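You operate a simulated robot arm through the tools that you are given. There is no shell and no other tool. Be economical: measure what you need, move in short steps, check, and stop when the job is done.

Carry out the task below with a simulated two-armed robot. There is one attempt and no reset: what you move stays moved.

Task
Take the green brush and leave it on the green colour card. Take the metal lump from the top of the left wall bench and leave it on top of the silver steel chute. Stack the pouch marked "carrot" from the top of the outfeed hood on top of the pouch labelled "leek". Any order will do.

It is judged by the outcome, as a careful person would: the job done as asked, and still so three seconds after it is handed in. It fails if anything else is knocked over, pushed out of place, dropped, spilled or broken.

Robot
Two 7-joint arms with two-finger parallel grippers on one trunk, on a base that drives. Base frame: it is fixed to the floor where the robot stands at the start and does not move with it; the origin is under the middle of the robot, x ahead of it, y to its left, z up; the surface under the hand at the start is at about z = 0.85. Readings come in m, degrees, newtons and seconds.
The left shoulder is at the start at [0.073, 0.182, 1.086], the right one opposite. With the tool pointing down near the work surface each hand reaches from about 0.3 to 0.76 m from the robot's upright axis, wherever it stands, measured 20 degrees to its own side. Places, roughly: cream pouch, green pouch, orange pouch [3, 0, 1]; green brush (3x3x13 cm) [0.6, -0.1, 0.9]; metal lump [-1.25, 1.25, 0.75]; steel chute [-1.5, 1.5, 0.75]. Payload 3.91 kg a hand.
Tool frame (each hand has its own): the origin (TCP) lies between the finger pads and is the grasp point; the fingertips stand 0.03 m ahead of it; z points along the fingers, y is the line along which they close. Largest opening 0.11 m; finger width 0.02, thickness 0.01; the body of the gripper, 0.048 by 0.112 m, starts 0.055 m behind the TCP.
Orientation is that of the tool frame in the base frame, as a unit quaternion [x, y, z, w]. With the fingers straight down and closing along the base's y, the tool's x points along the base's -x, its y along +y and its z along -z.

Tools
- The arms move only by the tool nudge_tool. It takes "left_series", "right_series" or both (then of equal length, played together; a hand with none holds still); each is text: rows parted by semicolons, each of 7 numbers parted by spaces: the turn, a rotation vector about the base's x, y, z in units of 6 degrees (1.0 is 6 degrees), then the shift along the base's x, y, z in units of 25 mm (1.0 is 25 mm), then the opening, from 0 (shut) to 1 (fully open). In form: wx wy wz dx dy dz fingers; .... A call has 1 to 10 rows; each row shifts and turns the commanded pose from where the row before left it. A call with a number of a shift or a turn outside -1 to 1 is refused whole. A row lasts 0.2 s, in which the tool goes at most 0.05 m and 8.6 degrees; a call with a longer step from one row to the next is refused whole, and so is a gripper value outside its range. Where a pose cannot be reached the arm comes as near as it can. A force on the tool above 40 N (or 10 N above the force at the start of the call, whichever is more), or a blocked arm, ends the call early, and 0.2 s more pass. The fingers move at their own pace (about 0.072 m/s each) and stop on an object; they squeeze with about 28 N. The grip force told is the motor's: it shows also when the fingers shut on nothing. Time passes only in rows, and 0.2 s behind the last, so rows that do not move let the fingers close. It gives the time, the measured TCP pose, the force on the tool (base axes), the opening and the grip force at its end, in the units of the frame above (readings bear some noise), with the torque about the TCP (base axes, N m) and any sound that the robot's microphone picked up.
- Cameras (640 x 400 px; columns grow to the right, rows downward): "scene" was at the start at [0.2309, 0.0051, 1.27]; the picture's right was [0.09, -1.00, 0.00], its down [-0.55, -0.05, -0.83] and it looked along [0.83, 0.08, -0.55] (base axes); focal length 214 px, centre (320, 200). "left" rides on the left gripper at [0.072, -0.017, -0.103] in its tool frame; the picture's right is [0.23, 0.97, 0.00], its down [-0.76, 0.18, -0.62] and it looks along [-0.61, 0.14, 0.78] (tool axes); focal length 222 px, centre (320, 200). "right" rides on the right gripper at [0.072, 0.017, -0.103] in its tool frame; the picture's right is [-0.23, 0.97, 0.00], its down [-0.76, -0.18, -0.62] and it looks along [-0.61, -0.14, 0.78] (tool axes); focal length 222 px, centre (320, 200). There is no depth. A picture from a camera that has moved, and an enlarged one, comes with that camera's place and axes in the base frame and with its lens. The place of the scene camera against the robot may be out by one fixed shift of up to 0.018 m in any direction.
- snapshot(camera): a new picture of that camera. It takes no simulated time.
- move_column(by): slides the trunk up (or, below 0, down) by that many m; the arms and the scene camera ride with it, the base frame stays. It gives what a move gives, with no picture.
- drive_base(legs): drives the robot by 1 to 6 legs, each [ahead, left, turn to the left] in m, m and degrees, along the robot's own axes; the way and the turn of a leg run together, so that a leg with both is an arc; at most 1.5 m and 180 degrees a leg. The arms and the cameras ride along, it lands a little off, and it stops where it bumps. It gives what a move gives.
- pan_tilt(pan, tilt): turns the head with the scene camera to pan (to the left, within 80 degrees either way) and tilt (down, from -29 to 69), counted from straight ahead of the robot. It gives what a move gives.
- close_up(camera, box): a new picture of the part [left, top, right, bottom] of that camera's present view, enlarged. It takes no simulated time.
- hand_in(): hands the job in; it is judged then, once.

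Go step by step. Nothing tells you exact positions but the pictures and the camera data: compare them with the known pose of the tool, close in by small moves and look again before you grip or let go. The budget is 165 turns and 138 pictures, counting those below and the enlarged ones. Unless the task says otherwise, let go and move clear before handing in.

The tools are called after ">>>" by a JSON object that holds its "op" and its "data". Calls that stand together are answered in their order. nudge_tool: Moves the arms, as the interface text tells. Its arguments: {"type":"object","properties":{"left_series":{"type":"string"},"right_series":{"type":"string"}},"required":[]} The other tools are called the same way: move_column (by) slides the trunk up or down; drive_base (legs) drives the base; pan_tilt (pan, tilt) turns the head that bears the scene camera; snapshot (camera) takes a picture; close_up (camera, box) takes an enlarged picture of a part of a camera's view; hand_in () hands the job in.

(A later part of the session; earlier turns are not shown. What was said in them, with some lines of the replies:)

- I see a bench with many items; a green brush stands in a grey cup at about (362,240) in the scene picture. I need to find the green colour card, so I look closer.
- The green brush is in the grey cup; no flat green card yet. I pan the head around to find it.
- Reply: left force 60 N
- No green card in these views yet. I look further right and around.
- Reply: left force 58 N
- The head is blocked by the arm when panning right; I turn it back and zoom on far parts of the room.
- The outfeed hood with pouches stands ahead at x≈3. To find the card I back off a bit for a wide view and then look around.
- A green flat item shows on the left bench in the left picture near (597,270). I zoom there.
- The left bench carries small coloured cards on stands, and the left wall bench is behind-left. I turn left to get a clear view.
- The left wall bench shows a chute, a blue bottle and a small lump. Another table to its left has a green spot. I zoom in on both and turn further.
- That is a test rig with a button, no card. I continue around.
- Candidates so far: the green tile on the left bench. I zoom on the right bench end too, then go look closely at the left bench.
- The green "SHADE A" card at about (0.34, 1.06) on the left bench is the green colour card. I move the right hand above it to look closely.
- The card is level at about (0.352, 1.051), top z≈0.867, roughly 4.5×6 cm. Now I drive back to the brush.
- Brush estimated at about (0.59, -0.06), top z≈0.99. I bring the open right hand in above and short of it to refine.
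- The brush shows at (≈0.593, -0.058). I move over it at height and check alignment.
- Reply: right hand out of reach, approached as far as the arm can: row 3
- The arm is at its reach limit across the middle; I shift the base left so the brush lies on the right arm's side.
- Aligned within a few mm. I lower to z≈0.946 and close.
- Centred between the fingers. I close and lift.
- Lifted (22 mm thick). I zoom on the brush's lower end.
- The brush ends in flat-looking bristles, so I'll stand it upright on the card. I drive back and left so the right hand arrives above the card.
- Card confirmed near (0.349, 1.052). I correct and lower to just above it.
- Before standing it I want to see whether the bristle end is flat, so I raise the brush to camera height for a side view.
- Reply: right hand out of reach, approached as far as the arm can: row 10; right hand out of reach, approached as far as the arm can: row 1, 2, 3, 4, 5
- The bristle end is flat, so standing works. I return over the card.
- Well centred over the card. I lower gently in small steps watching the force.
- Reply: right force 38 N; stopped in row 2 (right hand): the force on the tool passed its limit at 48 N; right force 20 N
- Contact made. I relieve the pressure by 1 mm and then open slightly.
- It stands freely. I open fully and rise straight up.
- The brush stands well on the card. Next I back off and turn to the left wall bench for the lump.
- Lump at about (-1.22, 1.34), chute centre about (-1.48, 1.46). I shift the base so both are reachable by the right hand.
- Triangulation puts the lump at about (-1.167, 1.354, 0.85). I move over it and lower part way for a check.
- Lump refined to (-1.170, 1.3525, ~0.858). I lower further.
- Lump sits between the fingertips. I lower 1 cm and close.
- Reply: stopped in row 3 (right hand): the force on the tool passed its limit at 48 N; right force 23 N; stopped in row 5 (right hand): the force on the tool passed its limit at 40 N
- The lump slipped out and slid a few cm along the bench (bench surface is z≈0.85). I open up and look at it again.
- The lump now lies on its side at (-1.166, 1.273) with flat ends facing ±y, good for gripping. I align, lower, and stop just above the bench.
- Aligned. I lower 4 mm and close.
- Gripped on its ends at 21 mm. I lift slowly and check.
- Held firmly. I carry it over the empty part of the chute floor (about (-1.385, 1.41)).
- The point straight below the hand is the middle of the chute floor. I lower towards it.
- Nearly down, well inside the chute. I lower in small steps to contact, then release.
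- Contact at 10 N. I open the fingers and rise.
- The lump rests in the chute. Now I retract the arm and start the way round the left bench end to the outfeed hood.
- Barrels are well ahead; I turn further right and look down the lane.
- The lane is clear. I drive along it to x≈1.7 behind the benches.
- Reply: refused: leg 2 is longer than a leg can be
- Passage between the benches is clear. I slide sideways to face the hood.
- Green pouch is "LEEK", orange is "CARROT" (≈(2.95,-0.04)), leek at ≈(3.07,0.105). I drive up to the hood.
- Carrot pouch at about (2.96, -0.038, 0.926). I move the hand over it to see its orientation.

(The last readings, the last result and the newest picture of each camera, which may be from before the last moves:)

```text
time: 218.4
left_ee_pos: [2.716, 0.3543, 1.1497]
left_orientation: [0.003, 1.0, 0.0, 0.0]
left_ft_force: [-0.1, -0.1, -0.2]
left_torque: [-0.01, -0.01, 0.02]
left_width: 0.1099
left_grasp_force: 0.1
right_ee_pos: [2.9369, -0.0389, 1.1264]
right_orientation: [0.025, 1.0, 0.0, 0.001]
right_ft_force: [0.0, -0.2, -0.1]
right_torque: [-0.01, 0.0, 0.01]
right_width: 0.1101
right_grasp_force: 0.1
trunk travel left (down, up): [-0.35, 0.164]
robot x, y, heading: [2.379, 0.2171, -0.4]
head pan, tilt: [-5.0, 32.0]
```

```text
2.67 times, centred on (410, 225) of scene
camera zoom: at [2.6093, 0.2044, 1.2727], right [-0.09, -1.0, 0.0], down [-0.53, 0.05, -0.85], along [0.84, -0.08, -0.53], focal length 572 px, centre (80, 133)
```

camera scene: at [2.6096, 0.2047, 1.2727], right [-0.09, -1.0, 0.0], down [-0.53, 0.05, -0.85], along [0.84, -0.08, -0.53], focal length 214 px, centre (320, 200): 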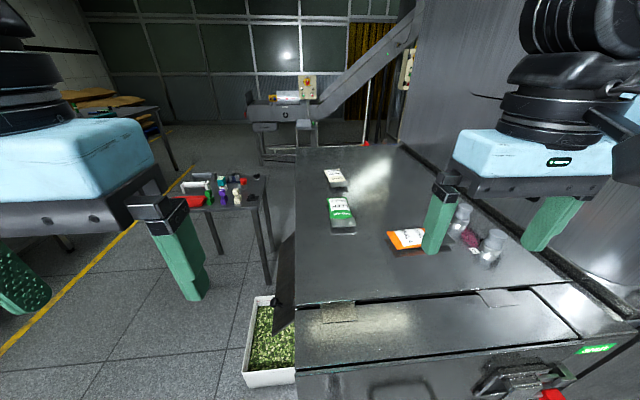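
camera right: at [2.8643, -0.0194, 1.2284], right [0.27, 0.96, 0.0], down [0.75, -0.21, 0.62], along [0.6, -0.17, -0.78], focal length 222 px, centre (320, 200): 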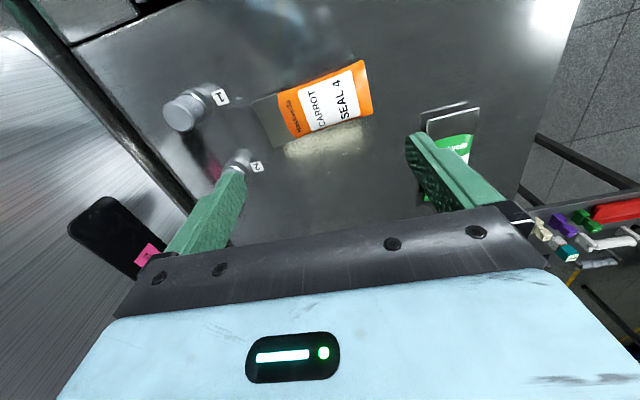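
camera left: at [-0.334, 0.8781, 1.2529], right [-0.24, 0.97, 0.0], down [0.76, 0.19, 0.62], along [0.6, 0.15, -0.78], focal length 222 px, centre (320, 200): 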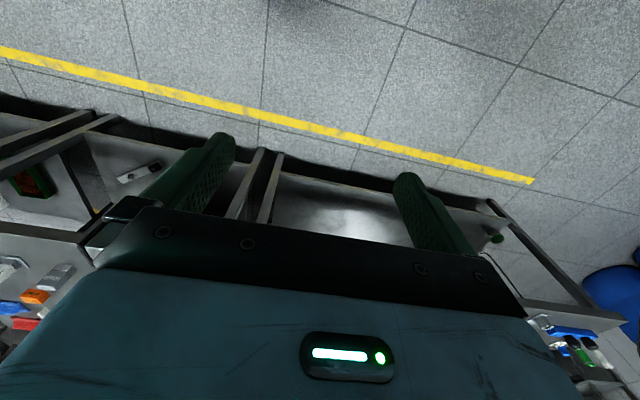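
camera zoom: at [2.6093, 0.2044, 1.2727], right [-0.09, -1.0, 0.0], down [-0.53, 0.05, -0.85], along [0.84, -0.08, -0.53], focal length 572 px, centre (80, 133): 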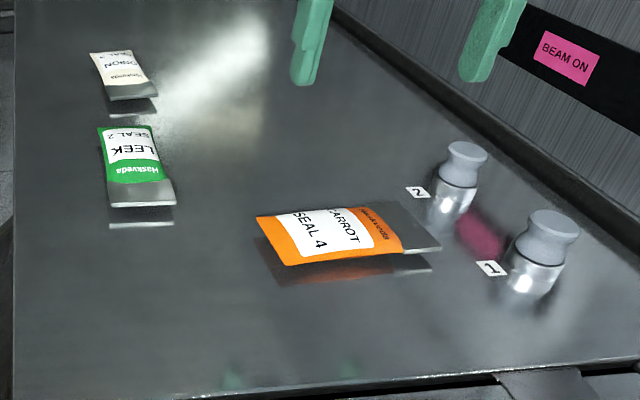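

The carrot pouch is ~5.5 cm wide in x and ~12.5 cm long in y, top z≈0.955. I rotate the hand 82° clockwise to grip across its width.

>>> {"op": "nudge_tool", "data": {"right_series": "0 0 -1 0 0 0 1;0 0 -1 0 0 0 1;0 0 -1 0 0 0 1;0 0 -1 0 0 0 1;0 0 -1 0 0 0 1;0 0 -1 0 0 0 1;0 0 -1 0 0 0 1;0 0 -1 0 0 0 1;0 0 -1 0 0 0 1;0 0 -1 0 0 0 1"}}

>>> {"op": "nudge_tool", "data": {"right_series": "0 0 -1 0 0 0 1;0 0 -1 0 0 0 1;0 0 -1 0 0 0 1;0 0 -0.7 0 0 0 1;0 0 0 0 0 -1 1;0 0 0 0 0 -1 1;0 0 0 0 0 0 1"}}

>>> {"op": "snapshot", "data": {"camera": "right"}}

>>> {"op": "snapshot", "data": {"camera": "scene"}}

```text
time: 220.6
left_ee_pos: [2.7178, 0.3549, 1.151]
left_orientation: [0.004, 1.0, 0.0, 0.001]
left_ft_force: [-0.3, 0.2, -0.3]
left_torque: [-0.02, 0.02, 0.03]
left_width: 0.1101
left_grasp_force: 0.0
right_ee_pos: [2.937, -0.0379, 1.1268]
right_orientation: [0.521, 0.854, 0.0, 0.001]
right_ft_force: [0.2, 0.0, 0.5]
right_torque: [-0.01, 0.0, 0.0]
right_width: 0.1101
right_grasp_force: 0.1
trunk travel left (down, up): [-0.35, 0.164]
robot x, y, heading: [2.3807, 0.2154, -0.3]
head pan, tilt: [-5.0, 32.0]
```

```text
time: 222.2
left_ee_pos: [2.7162, 0.3546, 1.1491]
left_orientation: [0.003, 1.0, 0.0, 0.001]
left_ft_force: [-0.5, -0.5, 0.3]
left_torque: [0.02, 0.01, 0.01]
left_width: 0.11
left_grasp_force: 0.0
right_ee_pos: [2.939, -0.037, 1.0765]
right_orientation: [0.675, 0.738, -0.001, 0.0]
right_ft_force: [0.1, -0.1, -0.4]
right_torque: [0.04, -0.01, -0.01]
right_width: 0.1101
right_grasp_force: 0.1
trunk travel left (down, up): [-0.35, 0.164]
robot x, y, heading: [2.3786, 0.2186, -0.4]
head pan, tilt: [-5.0, 32.0]
```

```text
37 pictures are left
camera right: at [2.9484, 0.036, 1.179], right [0.99, -0.14, 0.0], down [-0.11, -0.77, 0.62], along [-0.09, -0.62, -0.78], focal length 222 px, centre (320, 200)
```

right: 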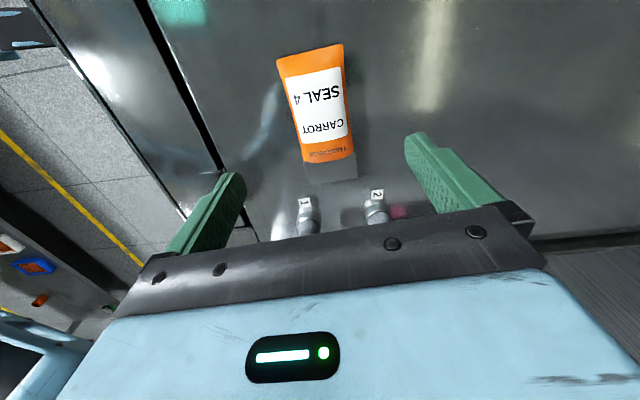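

```text
36 pictures are left
camera scene: at [2.6095, 0.2048, 1.2727], right [-0.09, -1.0, 0.0], down [-0.53, 0.05, -0.85], along [0.84, -0.08, -0.53], focal length 214 px, centre (320, 200)
```

scene: 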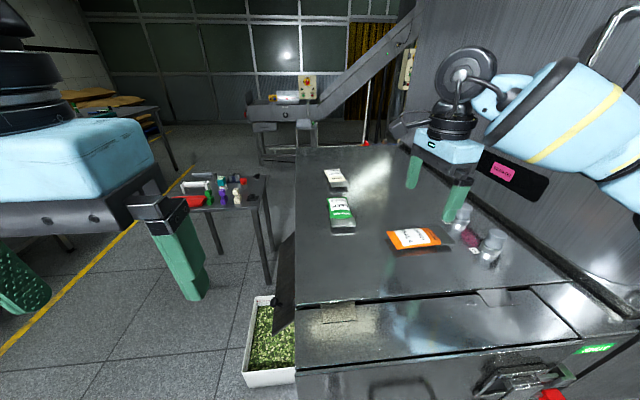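

Pouch body centre (2.938, -0.036), hand aligned. I trim 2.5° and lower towards the hood surface.

>>> {"op": "nudge_tool", "data": {"right_series": "0 0 -0.4 0 0 -1 1;0 0 0 0 0 -1 1;0 0 0 0 0 -1 1;0 0 0 0 0 -0.6 1;0 0 0 0 0 0 1"}}

>>> {"op": "snapshot", "data": {"camera": "right"}}

>>> {"op": "close_up", "data": {"camera": "scene", "box": [360, 180, 500, 280]}}

```text
time: 223.4
left_ee_pos: [2.7157, 0.3565, 1.15]
left_orientation: [0.004, 1.0, 0.0, 0.001]
left_ft_force: [0.1, -0.1, 0.7]
left_torque: [-0.01, -0.01, -0.02]
left_width: 0.1104
left_grasp_force: 0.0
right_ee_pos: [2.9373, -0.0373, 0.9857]
right_orientation: [0.691, 0.723, -0.001, 0.0]
right_ft_force: [-0.2, 0.5, 0.6]
right_torque: [0.03, -0.05, 0.0]
right_width: 0.1101
right_grasp_force: 0.0
trunk travel left (down, up): [-0.35, 0.164]
robot x, y, heading: [2.3778, 0.2188, -0.3]
head pan, tilt: [-5.0, 32.0]
```

```text
35 pictures are left
camera right: at [2.9506, 0.0353, 1.0889], right [0.98, -0.18, 0.0], down [-0.14, -0.77, 0.62], along [-0.11, -0.61, -0.78], focal length 222 px, centre (320, 200)
```

right: 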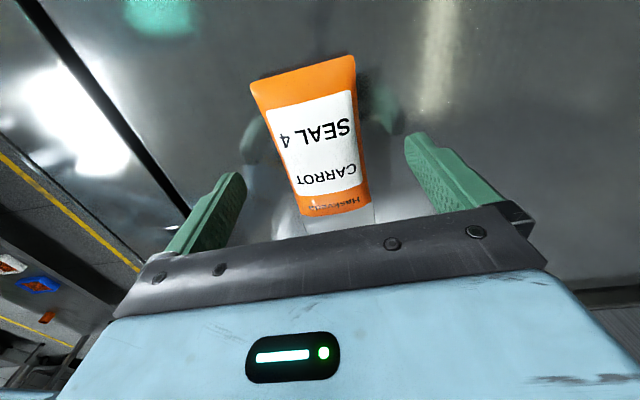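

```text
4.00 times, centred on (430, 230) of scene
camera zoom: at [2.6097, 0.2047, 1.2726], right [-0.09, -1.0, 0.0], down [-0.53, 0.05, -0.85], along [0.84, -0.08, -0.53], focal length 858 px, centre (-120, 80)
```

zoom: 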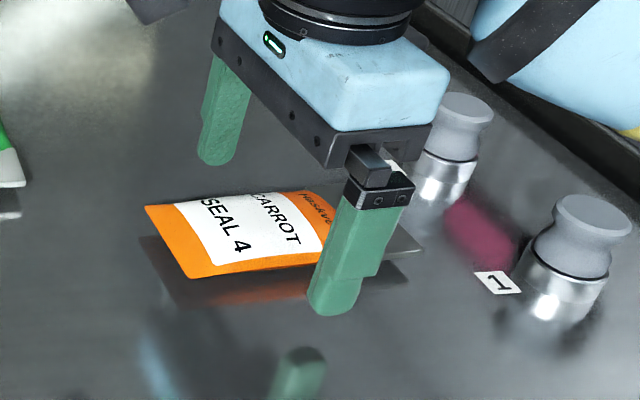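

Fingertips are ~1.3 cm above the hood. I lower ~9 mm and close.

>>> {"op": "nudge_tool", "data": {"right_series": "0 0 0 0 0 -0.2 1;0 0 0 0 0 -0.15 1;0 0 0 0 0 0 1"}}

>>> {"op": "nudge_tool", "data": {"right_series": "0 0 0 0 0 0 0.6;0 0 0 0 0 0 0.4;0 0 0 0 0 0 0.2;0 0 0 0 0 0 0;0 0 0 0 0 0 0;0 0 0 0 0 0 0"}}

>>> {"op": "snapshot", "data": {"camera": "right"}}

```text
time: 224.2
left_ee_pos: [2.7166, 0.3555, 1.1491]
left_orientation: [0.004, 1.0, 0.0, 0.001]
left_ft_force: [-0.3, -0.2, -0.5]
left_torque: [-0.04, -0.01, 0.03]
left_width: 0.1099
left_grasp_force: 0.0
right_ee_pos: [2.9371, -0.0393, 0.9768]
right_orientation: [0.691, 0.723, 0.0, 0.001]
right_ft_force: [-0.4, -0.7, 0.3]
right_torque: [0.01, -0.01, 0.01]
right_width: 0.1098
right_grasp_force: 0.1
trunk travel left (down, up): [-0.35, 0.164]
robot x, y, heading: [2.3832, 0.2127, -0.5]
head pan, tilt: [-5.0, 32.0]
```

```text
time: 225.6
left_ee_pos: [2.7167, 0.3557, 1.1502]
left_orientation: [0.004, 1.0, 0.0, 0.001]
left_ft_force: [-0.4, 0.0, -0.3]
left_torque: [0.0, 0.03, 0.0]
left_width: 0.11
left_grasp_force: 0.0
right_ee_pos: [2.9376, -0.0385, 0.9766]
right_orientation: [0.691, 0.723, 0.0, 0.0]
right_ft_force: [0.5, 0.3, -0.2]
right_torque: [0.0, -0.01, -0.01]
right_width: 0.0588
right_grasp_force: 28.2
trunk travel left (down, up): [-0.35, 0.164]
robot x, y, heading: [2.3788, 0.2172, -0.5]
head pan, tilt: [-5.0, 32.0]
```

```text
33 pictures are left
camera right: at [2.9509, 0.0348, 1.0799], right [0.98, -0.18, 0.0], down [-0.14, -0.77, 0.62], along [-0.11, -0.61, -0.78], focal length 222 px, centre (320, 200)
```

right: 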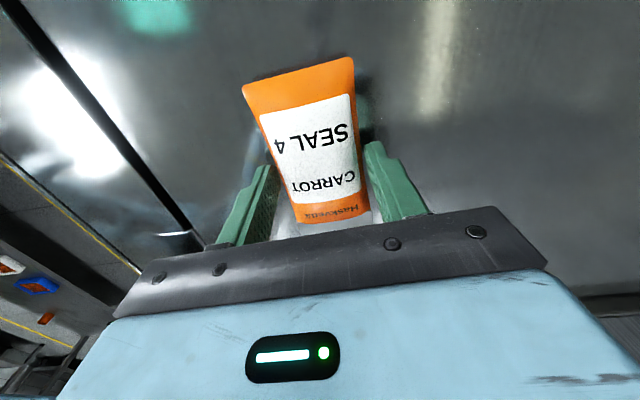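

Gripped at 59 mm. I lift slowly.

>>> {"op": "nudge_tool", "data": {"right_series": "0 0 0 0 0 0.3 0;0 0 0 0 0 0.5 0;0 0 0 0 0 0.8 0;0 0 0 0 0 1 0;0 0 0 0 0 1 0;0 0 0 0 0 1 0;0 0 0 0 0 0 0"}}

>>> {"op": "snapshot", "data": {"camera": "right"}}

>>> {"op": "close_up", "data": {"camera": "scene", "box": [290, 130, 510, 280]}}

```text
time: 227.2
left_ee_pos: [2.7173, 0.3546, 1.1505]
left_orientation: [0.003, 1.0, 0.001, 0.001]
left_ft_force: [0.1, -0.6, 0.3]
left_torque: [0.04, -0.01, -0.01]
left_width: 0.1097
left_grasp_force: 0.1
right_ee_pos: [2.9374, -0.038, 1.0952]
right_orientation: [0.691, 0.723, -0.001, 0.0]
right_ft_force: [-0.1, -0.2, 0.0]
right_torque: [0.0, 0.02, 0.02]
right_width: 0.0591
right_grasp_force: 28.0
trunk travel left (down, up): [-0.35, 0.164]
robot x, y, heading: [2.3745, 0.2163, -0.3]
head pan, tilt: [-5.0, 32.0]
```

```text
32 pictures are left
camera right: at [2.9508, 0.0346, 1.1967], right [0.98, -0.18, 0.0], down [-0.14, -0.77, 0.62], along [-0.11, -0.61, -0.78], focal length 222 px, centre (320, 200)
```

right: 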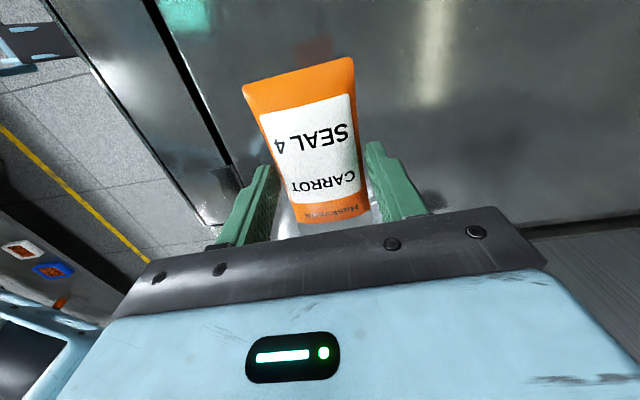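

```text
2.67 times, centred on (400, 205) of scene
camera zoom: at [2.61, 0.2045, 1.2725], right [-0.09, -1.0, 0.0], down [-0.53, 0.05, -0.85], along [0.84, -0.08, -0.53], focal length 572 px, centre (107, 187)
```

zoom: 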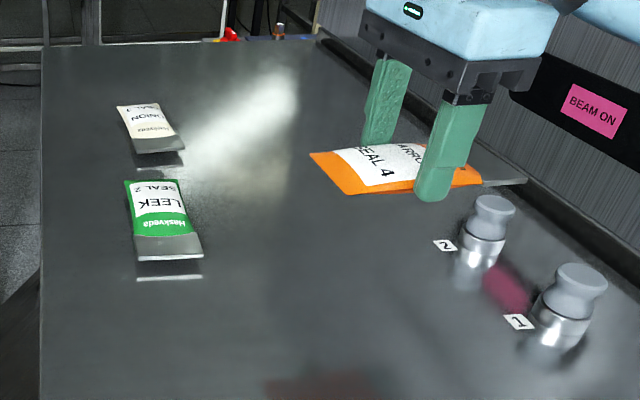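

Held well. Leek's body is centred near (3.075, 0.108). To extend reach I raise the trunk, then rotate back ~87° while moving over the leek.

>>> {"op": "move_column", "data": {"by": 0.13}}

>>> {"op": "nudge_tool", "data": {"right_series": "0 0 1 0.3 0.3 0 0;0 0 1 0.3 0.4 0 0;0 0 1 0.3 0.4 0 0;0 0 1 0.3 0.4 0 0;0 0 1 0.3 0.4 -0.3 0;0 0 1 0.3 0.4 -0.3 0;0 0 1 0.3 0.4 -0.5 0;0 0 1 0.4 0.4 -0.5 0;0 0 1 0.4 0.4 -0.5 0;0 0 1 0.4 0.4 -0.5 0"}}

>>> {"op": "nudge_tool", "data": {"right_series": "0 0 1 0.4 0.4 -0.5 0;0 0 1 0.4 0.4 -0.5 0;0 0 1 0.4 0.4 -0.5 0;0 0 1 0.4 0.4 -0.5 0;0 0 0.57 0.6 0.36 -0.5 0;0 0 0 0 0 0 0"}}

>>> {"op": "snapshot", "data": {"camera": "right"}}

>>> {"op": "snapshot", "data": {"camera": "scene"}}

```text
time: 228.8
left_ee_pos: [2.718, 0.3551, 1.2781]
left_orientation: [0.003, 1.0, 0.0, 0.0]
left_ft_force: [0.4, 0.5, -0.1]
left_torque: [0.0, 0.01, -0.01]
left_width: 0.11
left_grasp_force: 0.1
right_ee_pos: [2.9383, -0.0388, 1.2197]
right_orientation: [0.691, 0.723, -0.003, -0.001]
right_ft_force: [0.8, -0.8, -1.4]
right_torque: [-0.02, -0.01, -0.03]
right_width: 0.0589
right_grasp_force: 28.1
trunk travel left (down, up): [-0.48, 0.034]
robot x, y, heading: [2.3797, 0.2226, -0.3]
head pan, tilt: [-5.0, 32.0]
```

```text
time: 231.0
left_ee_pos: [2.7173, 0.3572, 1.2792]
left_orientation: [0.003, 1.0, 0.001, 0.001]
left_ft_force: [0.0, 0.3, -0.8]
left_torque: [0.0, 0.0, 0.01]
left_width: 0.1102
left_grasp_force: 0.2
right_ee_pos: [3.019, 0.06, 1.1575]
right_orientation: [0.236, 0.972, 0.0, 0.001]
right_ft_force: [0.8, -0.1, -0.9]
right_torque: [-0.02, 0.01, 0.03]
right_width: 0.059
right_grasp_force: 27.9
trunk travel left (down, up): [-0.48, 0.034]
robot x, y, heading: [2.3822, 0.2189, -0.3]
head pan, tilt: [-5.0, 32.0]
```

```text
time: 232.4
left_ee_pos: [2.7159, 0.3548, 1.2799]
left_orientation: [0.004, 1.0, 0.0, 0.001]
left_ft_force: [0.4, 1.1, 0.1]
left_torque: [0.0, 0.01, 0.01]
left_width: 0.1102
left_grasp_force: 0.0
right_ee_pos: [3.0369, 0.0821, 1.0893]
right_orientation: [0.0, 1.0, 0.001, 0.0]
right_ft_force: [-0.2, 1.3, -1.1]
right_torque: [-0.01, 0.0, -0.02]
right_width: 0.059
right_grasp_force: 27.9
right hand out of reach, approached as far as the arm can: row 2, 3, 5
trunk travel left (down, up): [-0.48, 0.034]
robot x, y, heading: [2.3802, 0.2163, -0.5]
head pan, tilt: [-5.0, 32.0]
```

```text
30 pictures are left
camera right: at [2.9636, 0.0991, 1.1921], right [0.23, 0.97, 0.0], down [0.76, -0.18, 0.62], along [0.61, -0.14, -0.78], focal length 222 px, centre (320, 200)
```

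right: 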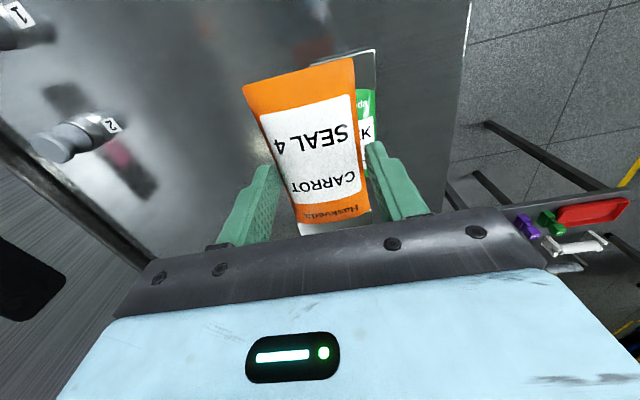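

```text
29 pictures are left
camera scene: at [2.5334, 0.2052, 1.4245], right [-0.09, -1.0, 0.0], down [-0.53, 0.05, -0.85], along [0.84, -0.08, -0.53], focal length 214 px, centre (320, 200)
```

scene: 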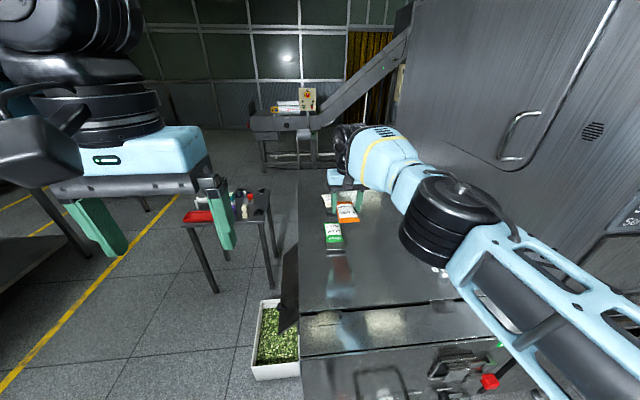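

The arm is ~4 cm short. There's clearance under the hood front, so I nudge the base forward and left a little.

>>> {"op": "drive_base", "data": {"legs": [[0.045, 0.03, 0]]}}

>>> {"op": "snapshot", "data": {"camera": "right"}}

>>> {"op": "snapshot", "data": {"camera": "scene"}}

```text
time: 233.3
left_ee_pos: [2.7593, 0.3847, 1.2808]
left_orientation: [0.005, 1.0, 0.0, 0.002]
left_ft_force: [0.5, -0.3, -0.3]
left_torque: [0.02, -0.03, 0.0]
left_width: 0.1099
left_grasp_force: 0.0
right_ee_pos: [3.0808, 0.1106, 1.0913]
right_orientation: [0.001, 1.0, 0.0, 0.002]
right_ft_force: [0.3, 0.2, -1.5]
right_torque: [0.03, 0.02, -0.01]
right_width: 0.059
right_grasp_force: 28.4
trunk travel left (down, up): [-0.48, 0.034]
robot x, y, heading: [2.4227, 0.2454, -0.5]
head pan, tilt: [-5.0, 32.0]
```

```text
28 pictures are left
camera right: at [3.0071, 0.128, 1.1931], right [0.23, 0.97, 0.0], down [0.76, -0.18, 0.63], along [0.61, -0.14, -0.78], focal length 222 px, centre (320, 200)
```

right: 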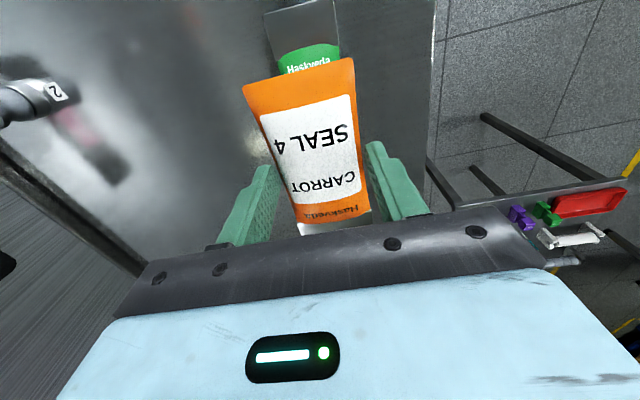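

```text
27 pictures are left
camera scene: at [2.5769, 0.2342, 1.4246], right [-0.1, -1.0, 0.0], down [-0.53, 0.05, -0.85], along [0.84, -0.08, -0.53], focal length 214 px, centre (320, 200)
```

scene: 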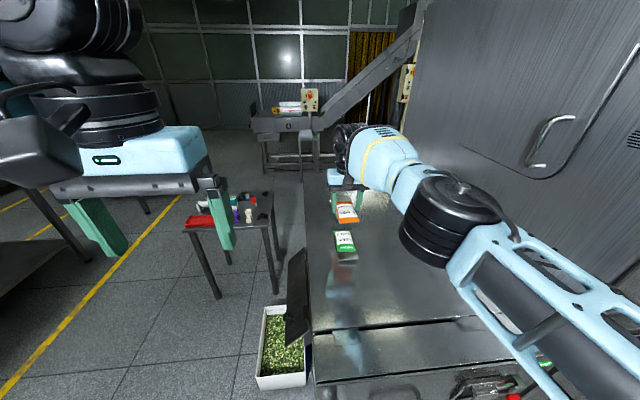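

Carrot is over the leek within a few mm. I lower to about 1.5 cm above contact.

>>> {"op": "nudge_tool", "data": {"right_series": "0 0 0 -0.2 0 -1 0;0 0 0 0 0 -1 0;0 0 0 0 0 -1 0;0 0 0 0 0 -0.2 0;0 0 0 0 0 0 0"}}

>>> {"op": "close_up", "data": {"camera": "right", "box": [180, 0, 460, 240]}}

>>> {"op": "close_up", "data": {"camera": "scene", "box": [300, 160, 400, 290]}}

```text
time: 234.6
left_ee_pos: [2.7605, 0.3847, 1.2809]
left_orientation: [0.005, 1.0, 0.0, 0.0]
left_ft_force: [-0.1, 0.1, -0.1]
left_torque: [0.01, -0.02, -0.01]
left_width: 0.1099
left_grasp_force: 0.0
right_ee_pos: [3.0771, 0.1118, 1.0095]
right_orientation: [0.001, 1.0, 0.0, 0.0]
right_ft_force: [0.3, -0.1, -0.8]
right_torque: [-0.01, -0.02, 0.03]
right_width: 0.0591
right_grasp_force: 27.6
trunk travel left (down, up): [-0.48, 0.034]
robot x, y, heading: [2.424, 0.2474, -0.5]
head pan, tilt: [-5.0, 32.0]
```

```text
1.67 times, centred on (320, 120) of right
camera zoom: at [3.0034, 0.1277, 1.1118], right [0.23, 0.97, 0.0], down [0.76, -0.18, 0.62], along [0.61, -0.14, -0.78], focal length 370 px, centre (320, 333)
```

zoom: 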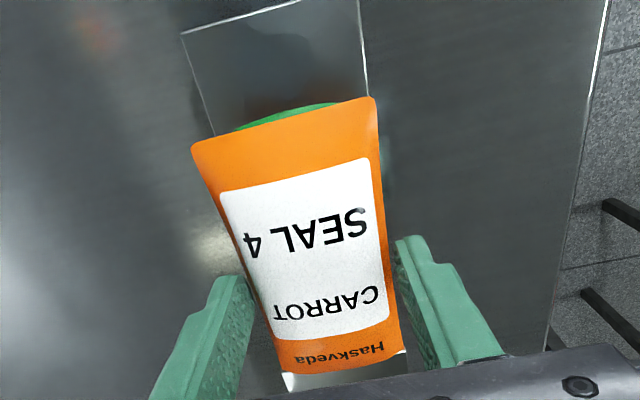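

```text
3.08 times, centred on (350, 225) of scene
camera zoom: at [2.5777, 0.2347, 1.4244], right [-0.09, -1.0, 0.0], down [-0.53, 0.05, -0.85], along [0.84, -0.08, -0.53], focal length 660 px, centre (228, 123)
```

zoom: 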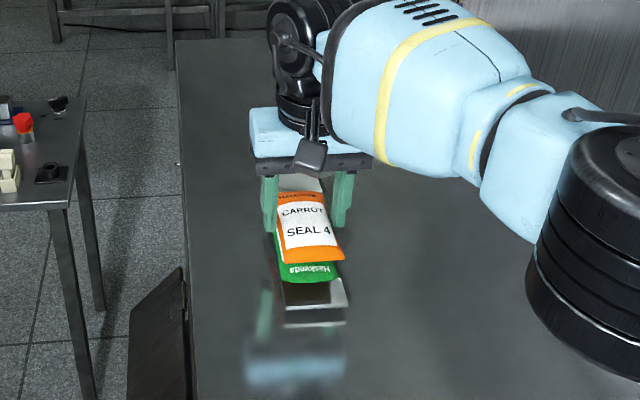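

Aligned. I lower gently to contact.

>>> {"op": "nudge_tool", "data": {"right_series": "0 0 0 0 0 -0.2 0;0 0 0 0 0 -0.2 0;0 0 0 0 0 0 0"}}

>>> {"op": "nudge_tool", "data": {"right_series": "0 0 0 0 0 -0.1 0;0 0 0 0 0 -0.1 0;0 0 0 0 0 0 0"}}

```text
time: 235.3
left_ee_pos: [2.7601, 0.3852, 1.2809]
left_orientation: [0.004, 1.0, -0.001, 0.002]
left_ft_force: [-0.2, 0.0, 0.1]
left_torque: [0.03, -0.01, 0.03]
left_width: 0.11
left_grasp_force: 0.1
right_ee_pos: [3.0764, 0.111, 1.0019]
right_orientation: [0.001, 1.0, 0.0, 0.002]
right_ft_force: [0.9, 0.9, 6.8]
right_torque: [0.07, 0.12, -0.02]
right_width: 0.0589
right_grasp_force: 27.7
trunk travel left (down, up): [-0.48, 0.034]
robot x, y, heading: [2.4227, 0.2487, -0.3]
head pan, tilt: [-5.0, 32.0]
```

```text
time: 236.2
left_ee_pos: [2.7576, 0.384, 1.2822]
left_orientation: [0.004, 1.0, 0.001, 0.003]
left_ft_force: [-0.4, 0.4, 0.7]
left_torque: [-0.02, -0.01, 0.02]
left_width: 0.1101
left_grasp_force: 0.1
right_ee_pos: [3.0767, 0.1116, 0.999]
right_orientation: [0.001, 1.0, 0.0, 0.006]
right_ft_force: [3.0, -1.9, 26.4]
right_torque: [-0.11, -0.05, 0.03]
right_width: 0.0593
right_grasp_force: 28.5
trunk travel left (down, up): [-0.48, 0.034]
robot x, y, heading: [2.4227, 0.2443, -0.5]
head pan, tilt: [-5.0, 32.0]
```

Contact confirmed. I ease up slightly and open gently.

>>> {"op": "nudge_tool", "data": {"right_series": "0 0 0 0 0 0.1 0;0 0 0 0 0 0 0;0 0 0 0 0 0 0.7;0 0 0 0 0 0 0.8;0 0 0 0 0 0 0.9;0 0 0 0 0 0 0.9"}}

>>> {"op": "snapshot", "data": {"camera": "right"}}

```text
time: 237.6
left_ee_pos: [2.7599, 0.3843, 1.2794]
left_orientation: [0.005, 1.0, 0.0, 0.0]
left_ft_force: [-0.2, -0.3, 0.2]
left_torque: [-0.01, 0.0, 0.02]
left_width: 0.1103
left_grasp_force: 0.0
right_ee_pos: [3.0749, 0.1114, 0.9988]
right_orientation: [0.001, 1.0, 0.0, 0.0]
right_ft_force: [0.5, 0.3, 0.1]
right_torque: [0.0, -0.02, 0.01]
right_width: 0.0989
right_grasp_force: 0.0
trunk travel left (down, up): [-0.48, 0.034]
robot x, y, heading: [2.4222, 0.2468, -0.4]
head pan, tilt: [-5.0, 32.0]
```

```text
24 pictures are left
camera right: at [3.0024, 0.128, 1.1001], right [0.23, 0.97, 0.0], down [0.76, -0.18, 0.62], along [0.61, -0.14, -0.78], focal length 222 px, centre (320, 200)
```

right: 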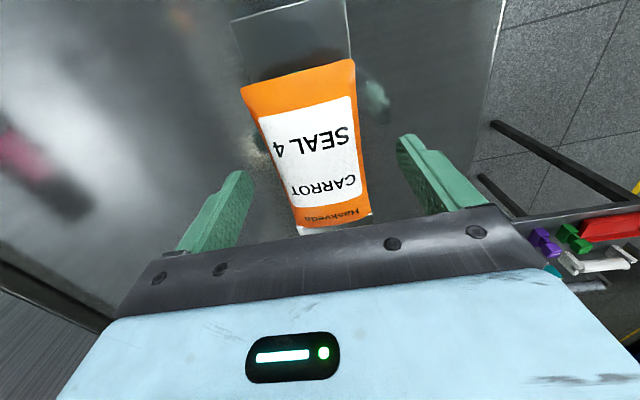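

It rests on the leek. I rise straight up and check.

>>> {"op": "nudge_tool", "data": {"right_series": "0 0 0 0 0 0.5 1;0 0 0 0 0 1 1;0 0 0 0 0 1 1;0 0 0 0 0 1 1;0 0 0 -1 0 1 1;0 0 0 -1 0 0 1;0 0 0 -1 0 0 1;0 0 0 -1 0 0 1;0 0 0 -1 0 0 1;0 0 0 -1 0 0 1"}}

>>> {"op": "close_up", "data": {"camera": "scene", "box": [290, 150, 430, 290]}}

>>> {"op": "snapshot", "data": {"camera": "right"}}

```text
time: 239.8
left_ee_pos: [2.7602, 0.3835, 1.2809]
left_orientation: [0.004, 1.0, 0.0, 0.001]
left_ft_force: [-0.8, -0.2, -0.9]
left_torque: [0.01, -0.02, -0.02]
left_width: 0.1102
left_grasp_force: 0.0
right_ee_pos: [2.9264, 0.1105, 1.1108]
right_orientation: [0.001, 1.0, 0.0, 0.001]
right_ft_force: [-0.4, -0.2, -0.2]
right_torque: [-0.03, 0.0, -0.03]
right_width: 0.1099
right_grasp_force: 0.0
trunk travel left (down, up): [-0.48, 0.034]
robot x, y, heading: [2.4271, 0.2457, -0.5]
head pan, tilt: [-5.0, 32.0]
```

```text
2.86 times, centred on (360, 220) of scene
camera zoom: at [2.5769, 0.2342, 1.4245], right [-0.09, -1.0, 0.0], down [-0.53, 0.05, -0.85], along [0.84, -0.08, -0.53], focal length 613 px, centre (206, 143)
```

zoom: 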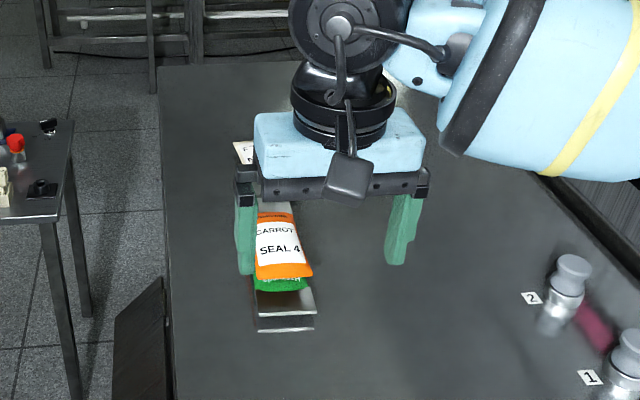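

```text
22 pictures are left
camera right: at [2.8525, 0.1269, 1.2135], right [0.23, 0.97, 0.0], down [0.76, -0.18, 0.63], along [0.61, -0.14, -0.78], focal length 222 px, centre (320, 200)
```

right: 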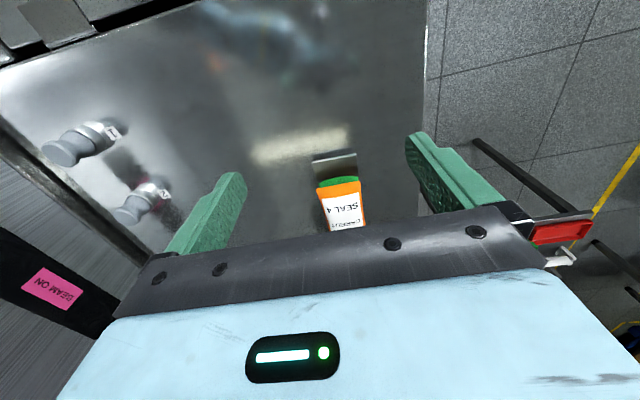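

The stack is good. I back away and check the stack and then the brush from a distance.

>>> {"op": "drive_base", "data": {"legs": [[-0.6, 0, 0]]}}

>>> {"op": "close_up", "data": {"camera": "scene", "box": [270, 130, 430, 260]}}

>>> {"op": "drive_base", "data": {"legs": [[0, 0, 150]]}}

>>> {"op": "snapshot", "data": {"camera": "scene"}}

```text
time: 243.1
left_ee_pos: [2.1622, 0.3904, 1.2799]
left_orientation: [-0.001, 1.0, 0.0, 0.002]
left_ft_force: [0.5, 0.6, 0.0]
left_torque: [0.02, 0.02, 0.0]
left_width: 0.1098
left_grasp_force: 0.1
right_ee_pos: [2.3296, 0.1158, 1.1104]
right_orientation: [-0.004, 1.0, 0.0, 0.001]
right_ft_force: [-0.8, -0.7, 0.2]
right_torque: [-0.02, -0.03, -0.01]
right_width: 0.1097
right_grasp_force: 0.1
trunk travel left (down, up): [-0.48, 0.034]
robot x, y, heading: [1.8239, 0.2498, -0.1]
head pan, tilt: [-5.0, 32.0]
```

```text
3.08 times, centred on (350, 195) of scene
camera zoom: at [1.98, 0.2378, 1.4244], right [-0.09, -1.0, 0.0], down [-0.53, 0.05, -0.85], along [0.84, -0.07, -0.53], focal length 660 px, centre (228, 215)
```

zoom: 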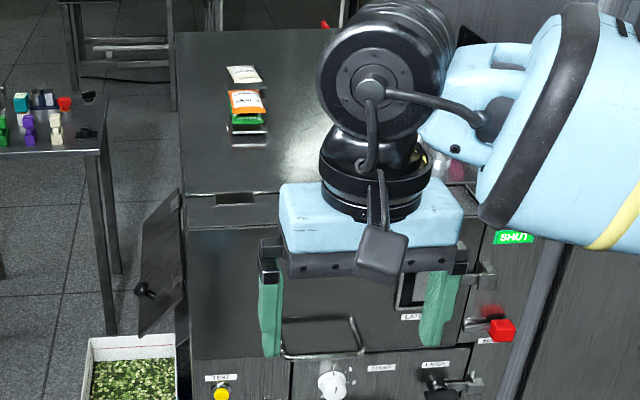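

```text
time: 249.7
left_ee_pos: [1.4624, 0.2997, 1.2807]
left_orientation: [0.965, -0.263, -0.001, 0.0]
left_ft_force: [-0.1, -0.7, 0.1]
left_torque: [0.01, 0.02, 0.0]
left_width: 0.11
left_grasp_force: 0.1
right_ee_pos: [1.456, 0.6194, 1.1103]
right_orientation: [0.966, -0.26, -0.001, 0.0]
right_ft_force: [-0.1, -0.5, -0.3]
right_torque: [-0.01, 0.01, 0.0]
right_width: 0.11
right_grasp_force: 0.1
trunk travel left (down, up): [-0.48, 0.034]
robot x, y, heading: [1.8246, 0.2476, 149.7]
head pan, tilt: [-5.0, 32.0]
```

```text
20 pictures are left
camera scene: at [1.7144, 0.3258, 1.4244], right [0.58, 0.81, 0.0], down [0.43, -0.31, -0.85], along [-0.69, 0.49, -0.53], focal length 214 px, centre (320, 200)
```

scene: 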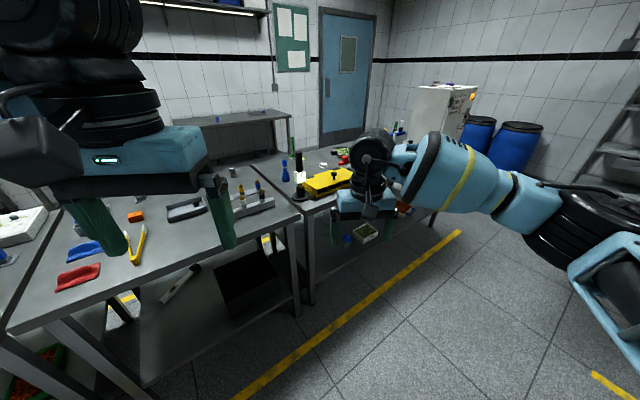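

>>> {"op": "close_up", "data": {"camera": "scene", "box": [240, 100, 360, 220]}}

>>> {"op": "close_up", "data": {"camera": "scene", "box": [190, 90, 320, 160]}}

```text
3.33 times, centred on (300, 160) of scene
camera zoom: at [1.7144, 0.3258, 1.4244], right [0.58, 0.81, 0.0], down [0.43, -0.31, -0.85], along [-0.69, 0.49, -0.53], focal length 715 px, centre (387, 333)
```

zoom: 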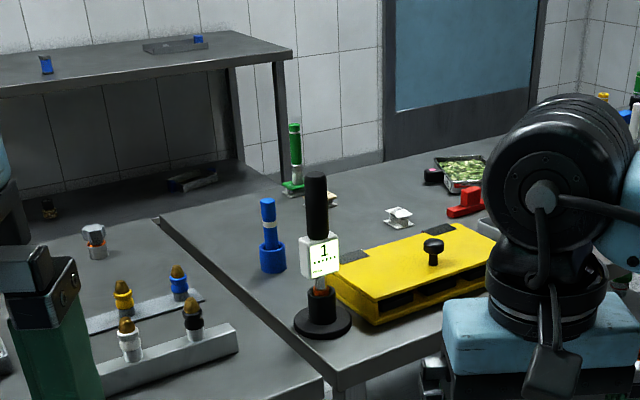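

```text
4.92 times, centred on (255, 125) of scene
camera zoom: at [1.7144, 0.3258, 1.4244], right [0.58, 0.81, 0.0], down [0.43, -0.31, -0.85], along [-0.69, 0.49, -0.53], focal length 1056 px, centre (640, 569)
```

zoom: 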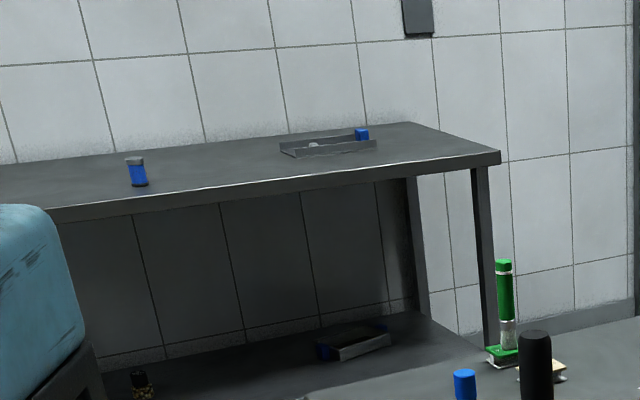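

The brush stands on the green card, the lump is in the chute, and the carrot pouch is on the leek pouch. Both hands are empty and clear, so I hand in.

>>> {"op": "hand_in", "data": {}}

```text
The job is handed in.
```

I finished all three jobs and handed them in; I don't know the verdict yet.

- **Brush:** the green brush stands upright on the green "SHADE A" colour card.
- **Metal lump:** it rests on the floor of the silver steel chute. It slipped from the fingers on the first try and slid about 8 cm along the bench, but it stayed on the bench and I picked it up again.
- **Pouches:** the carrot pouch lies on top of the leek pouch on the outfeed hood.

In my last pictures all three were in place, and I saw nothing else knocked over or moved.
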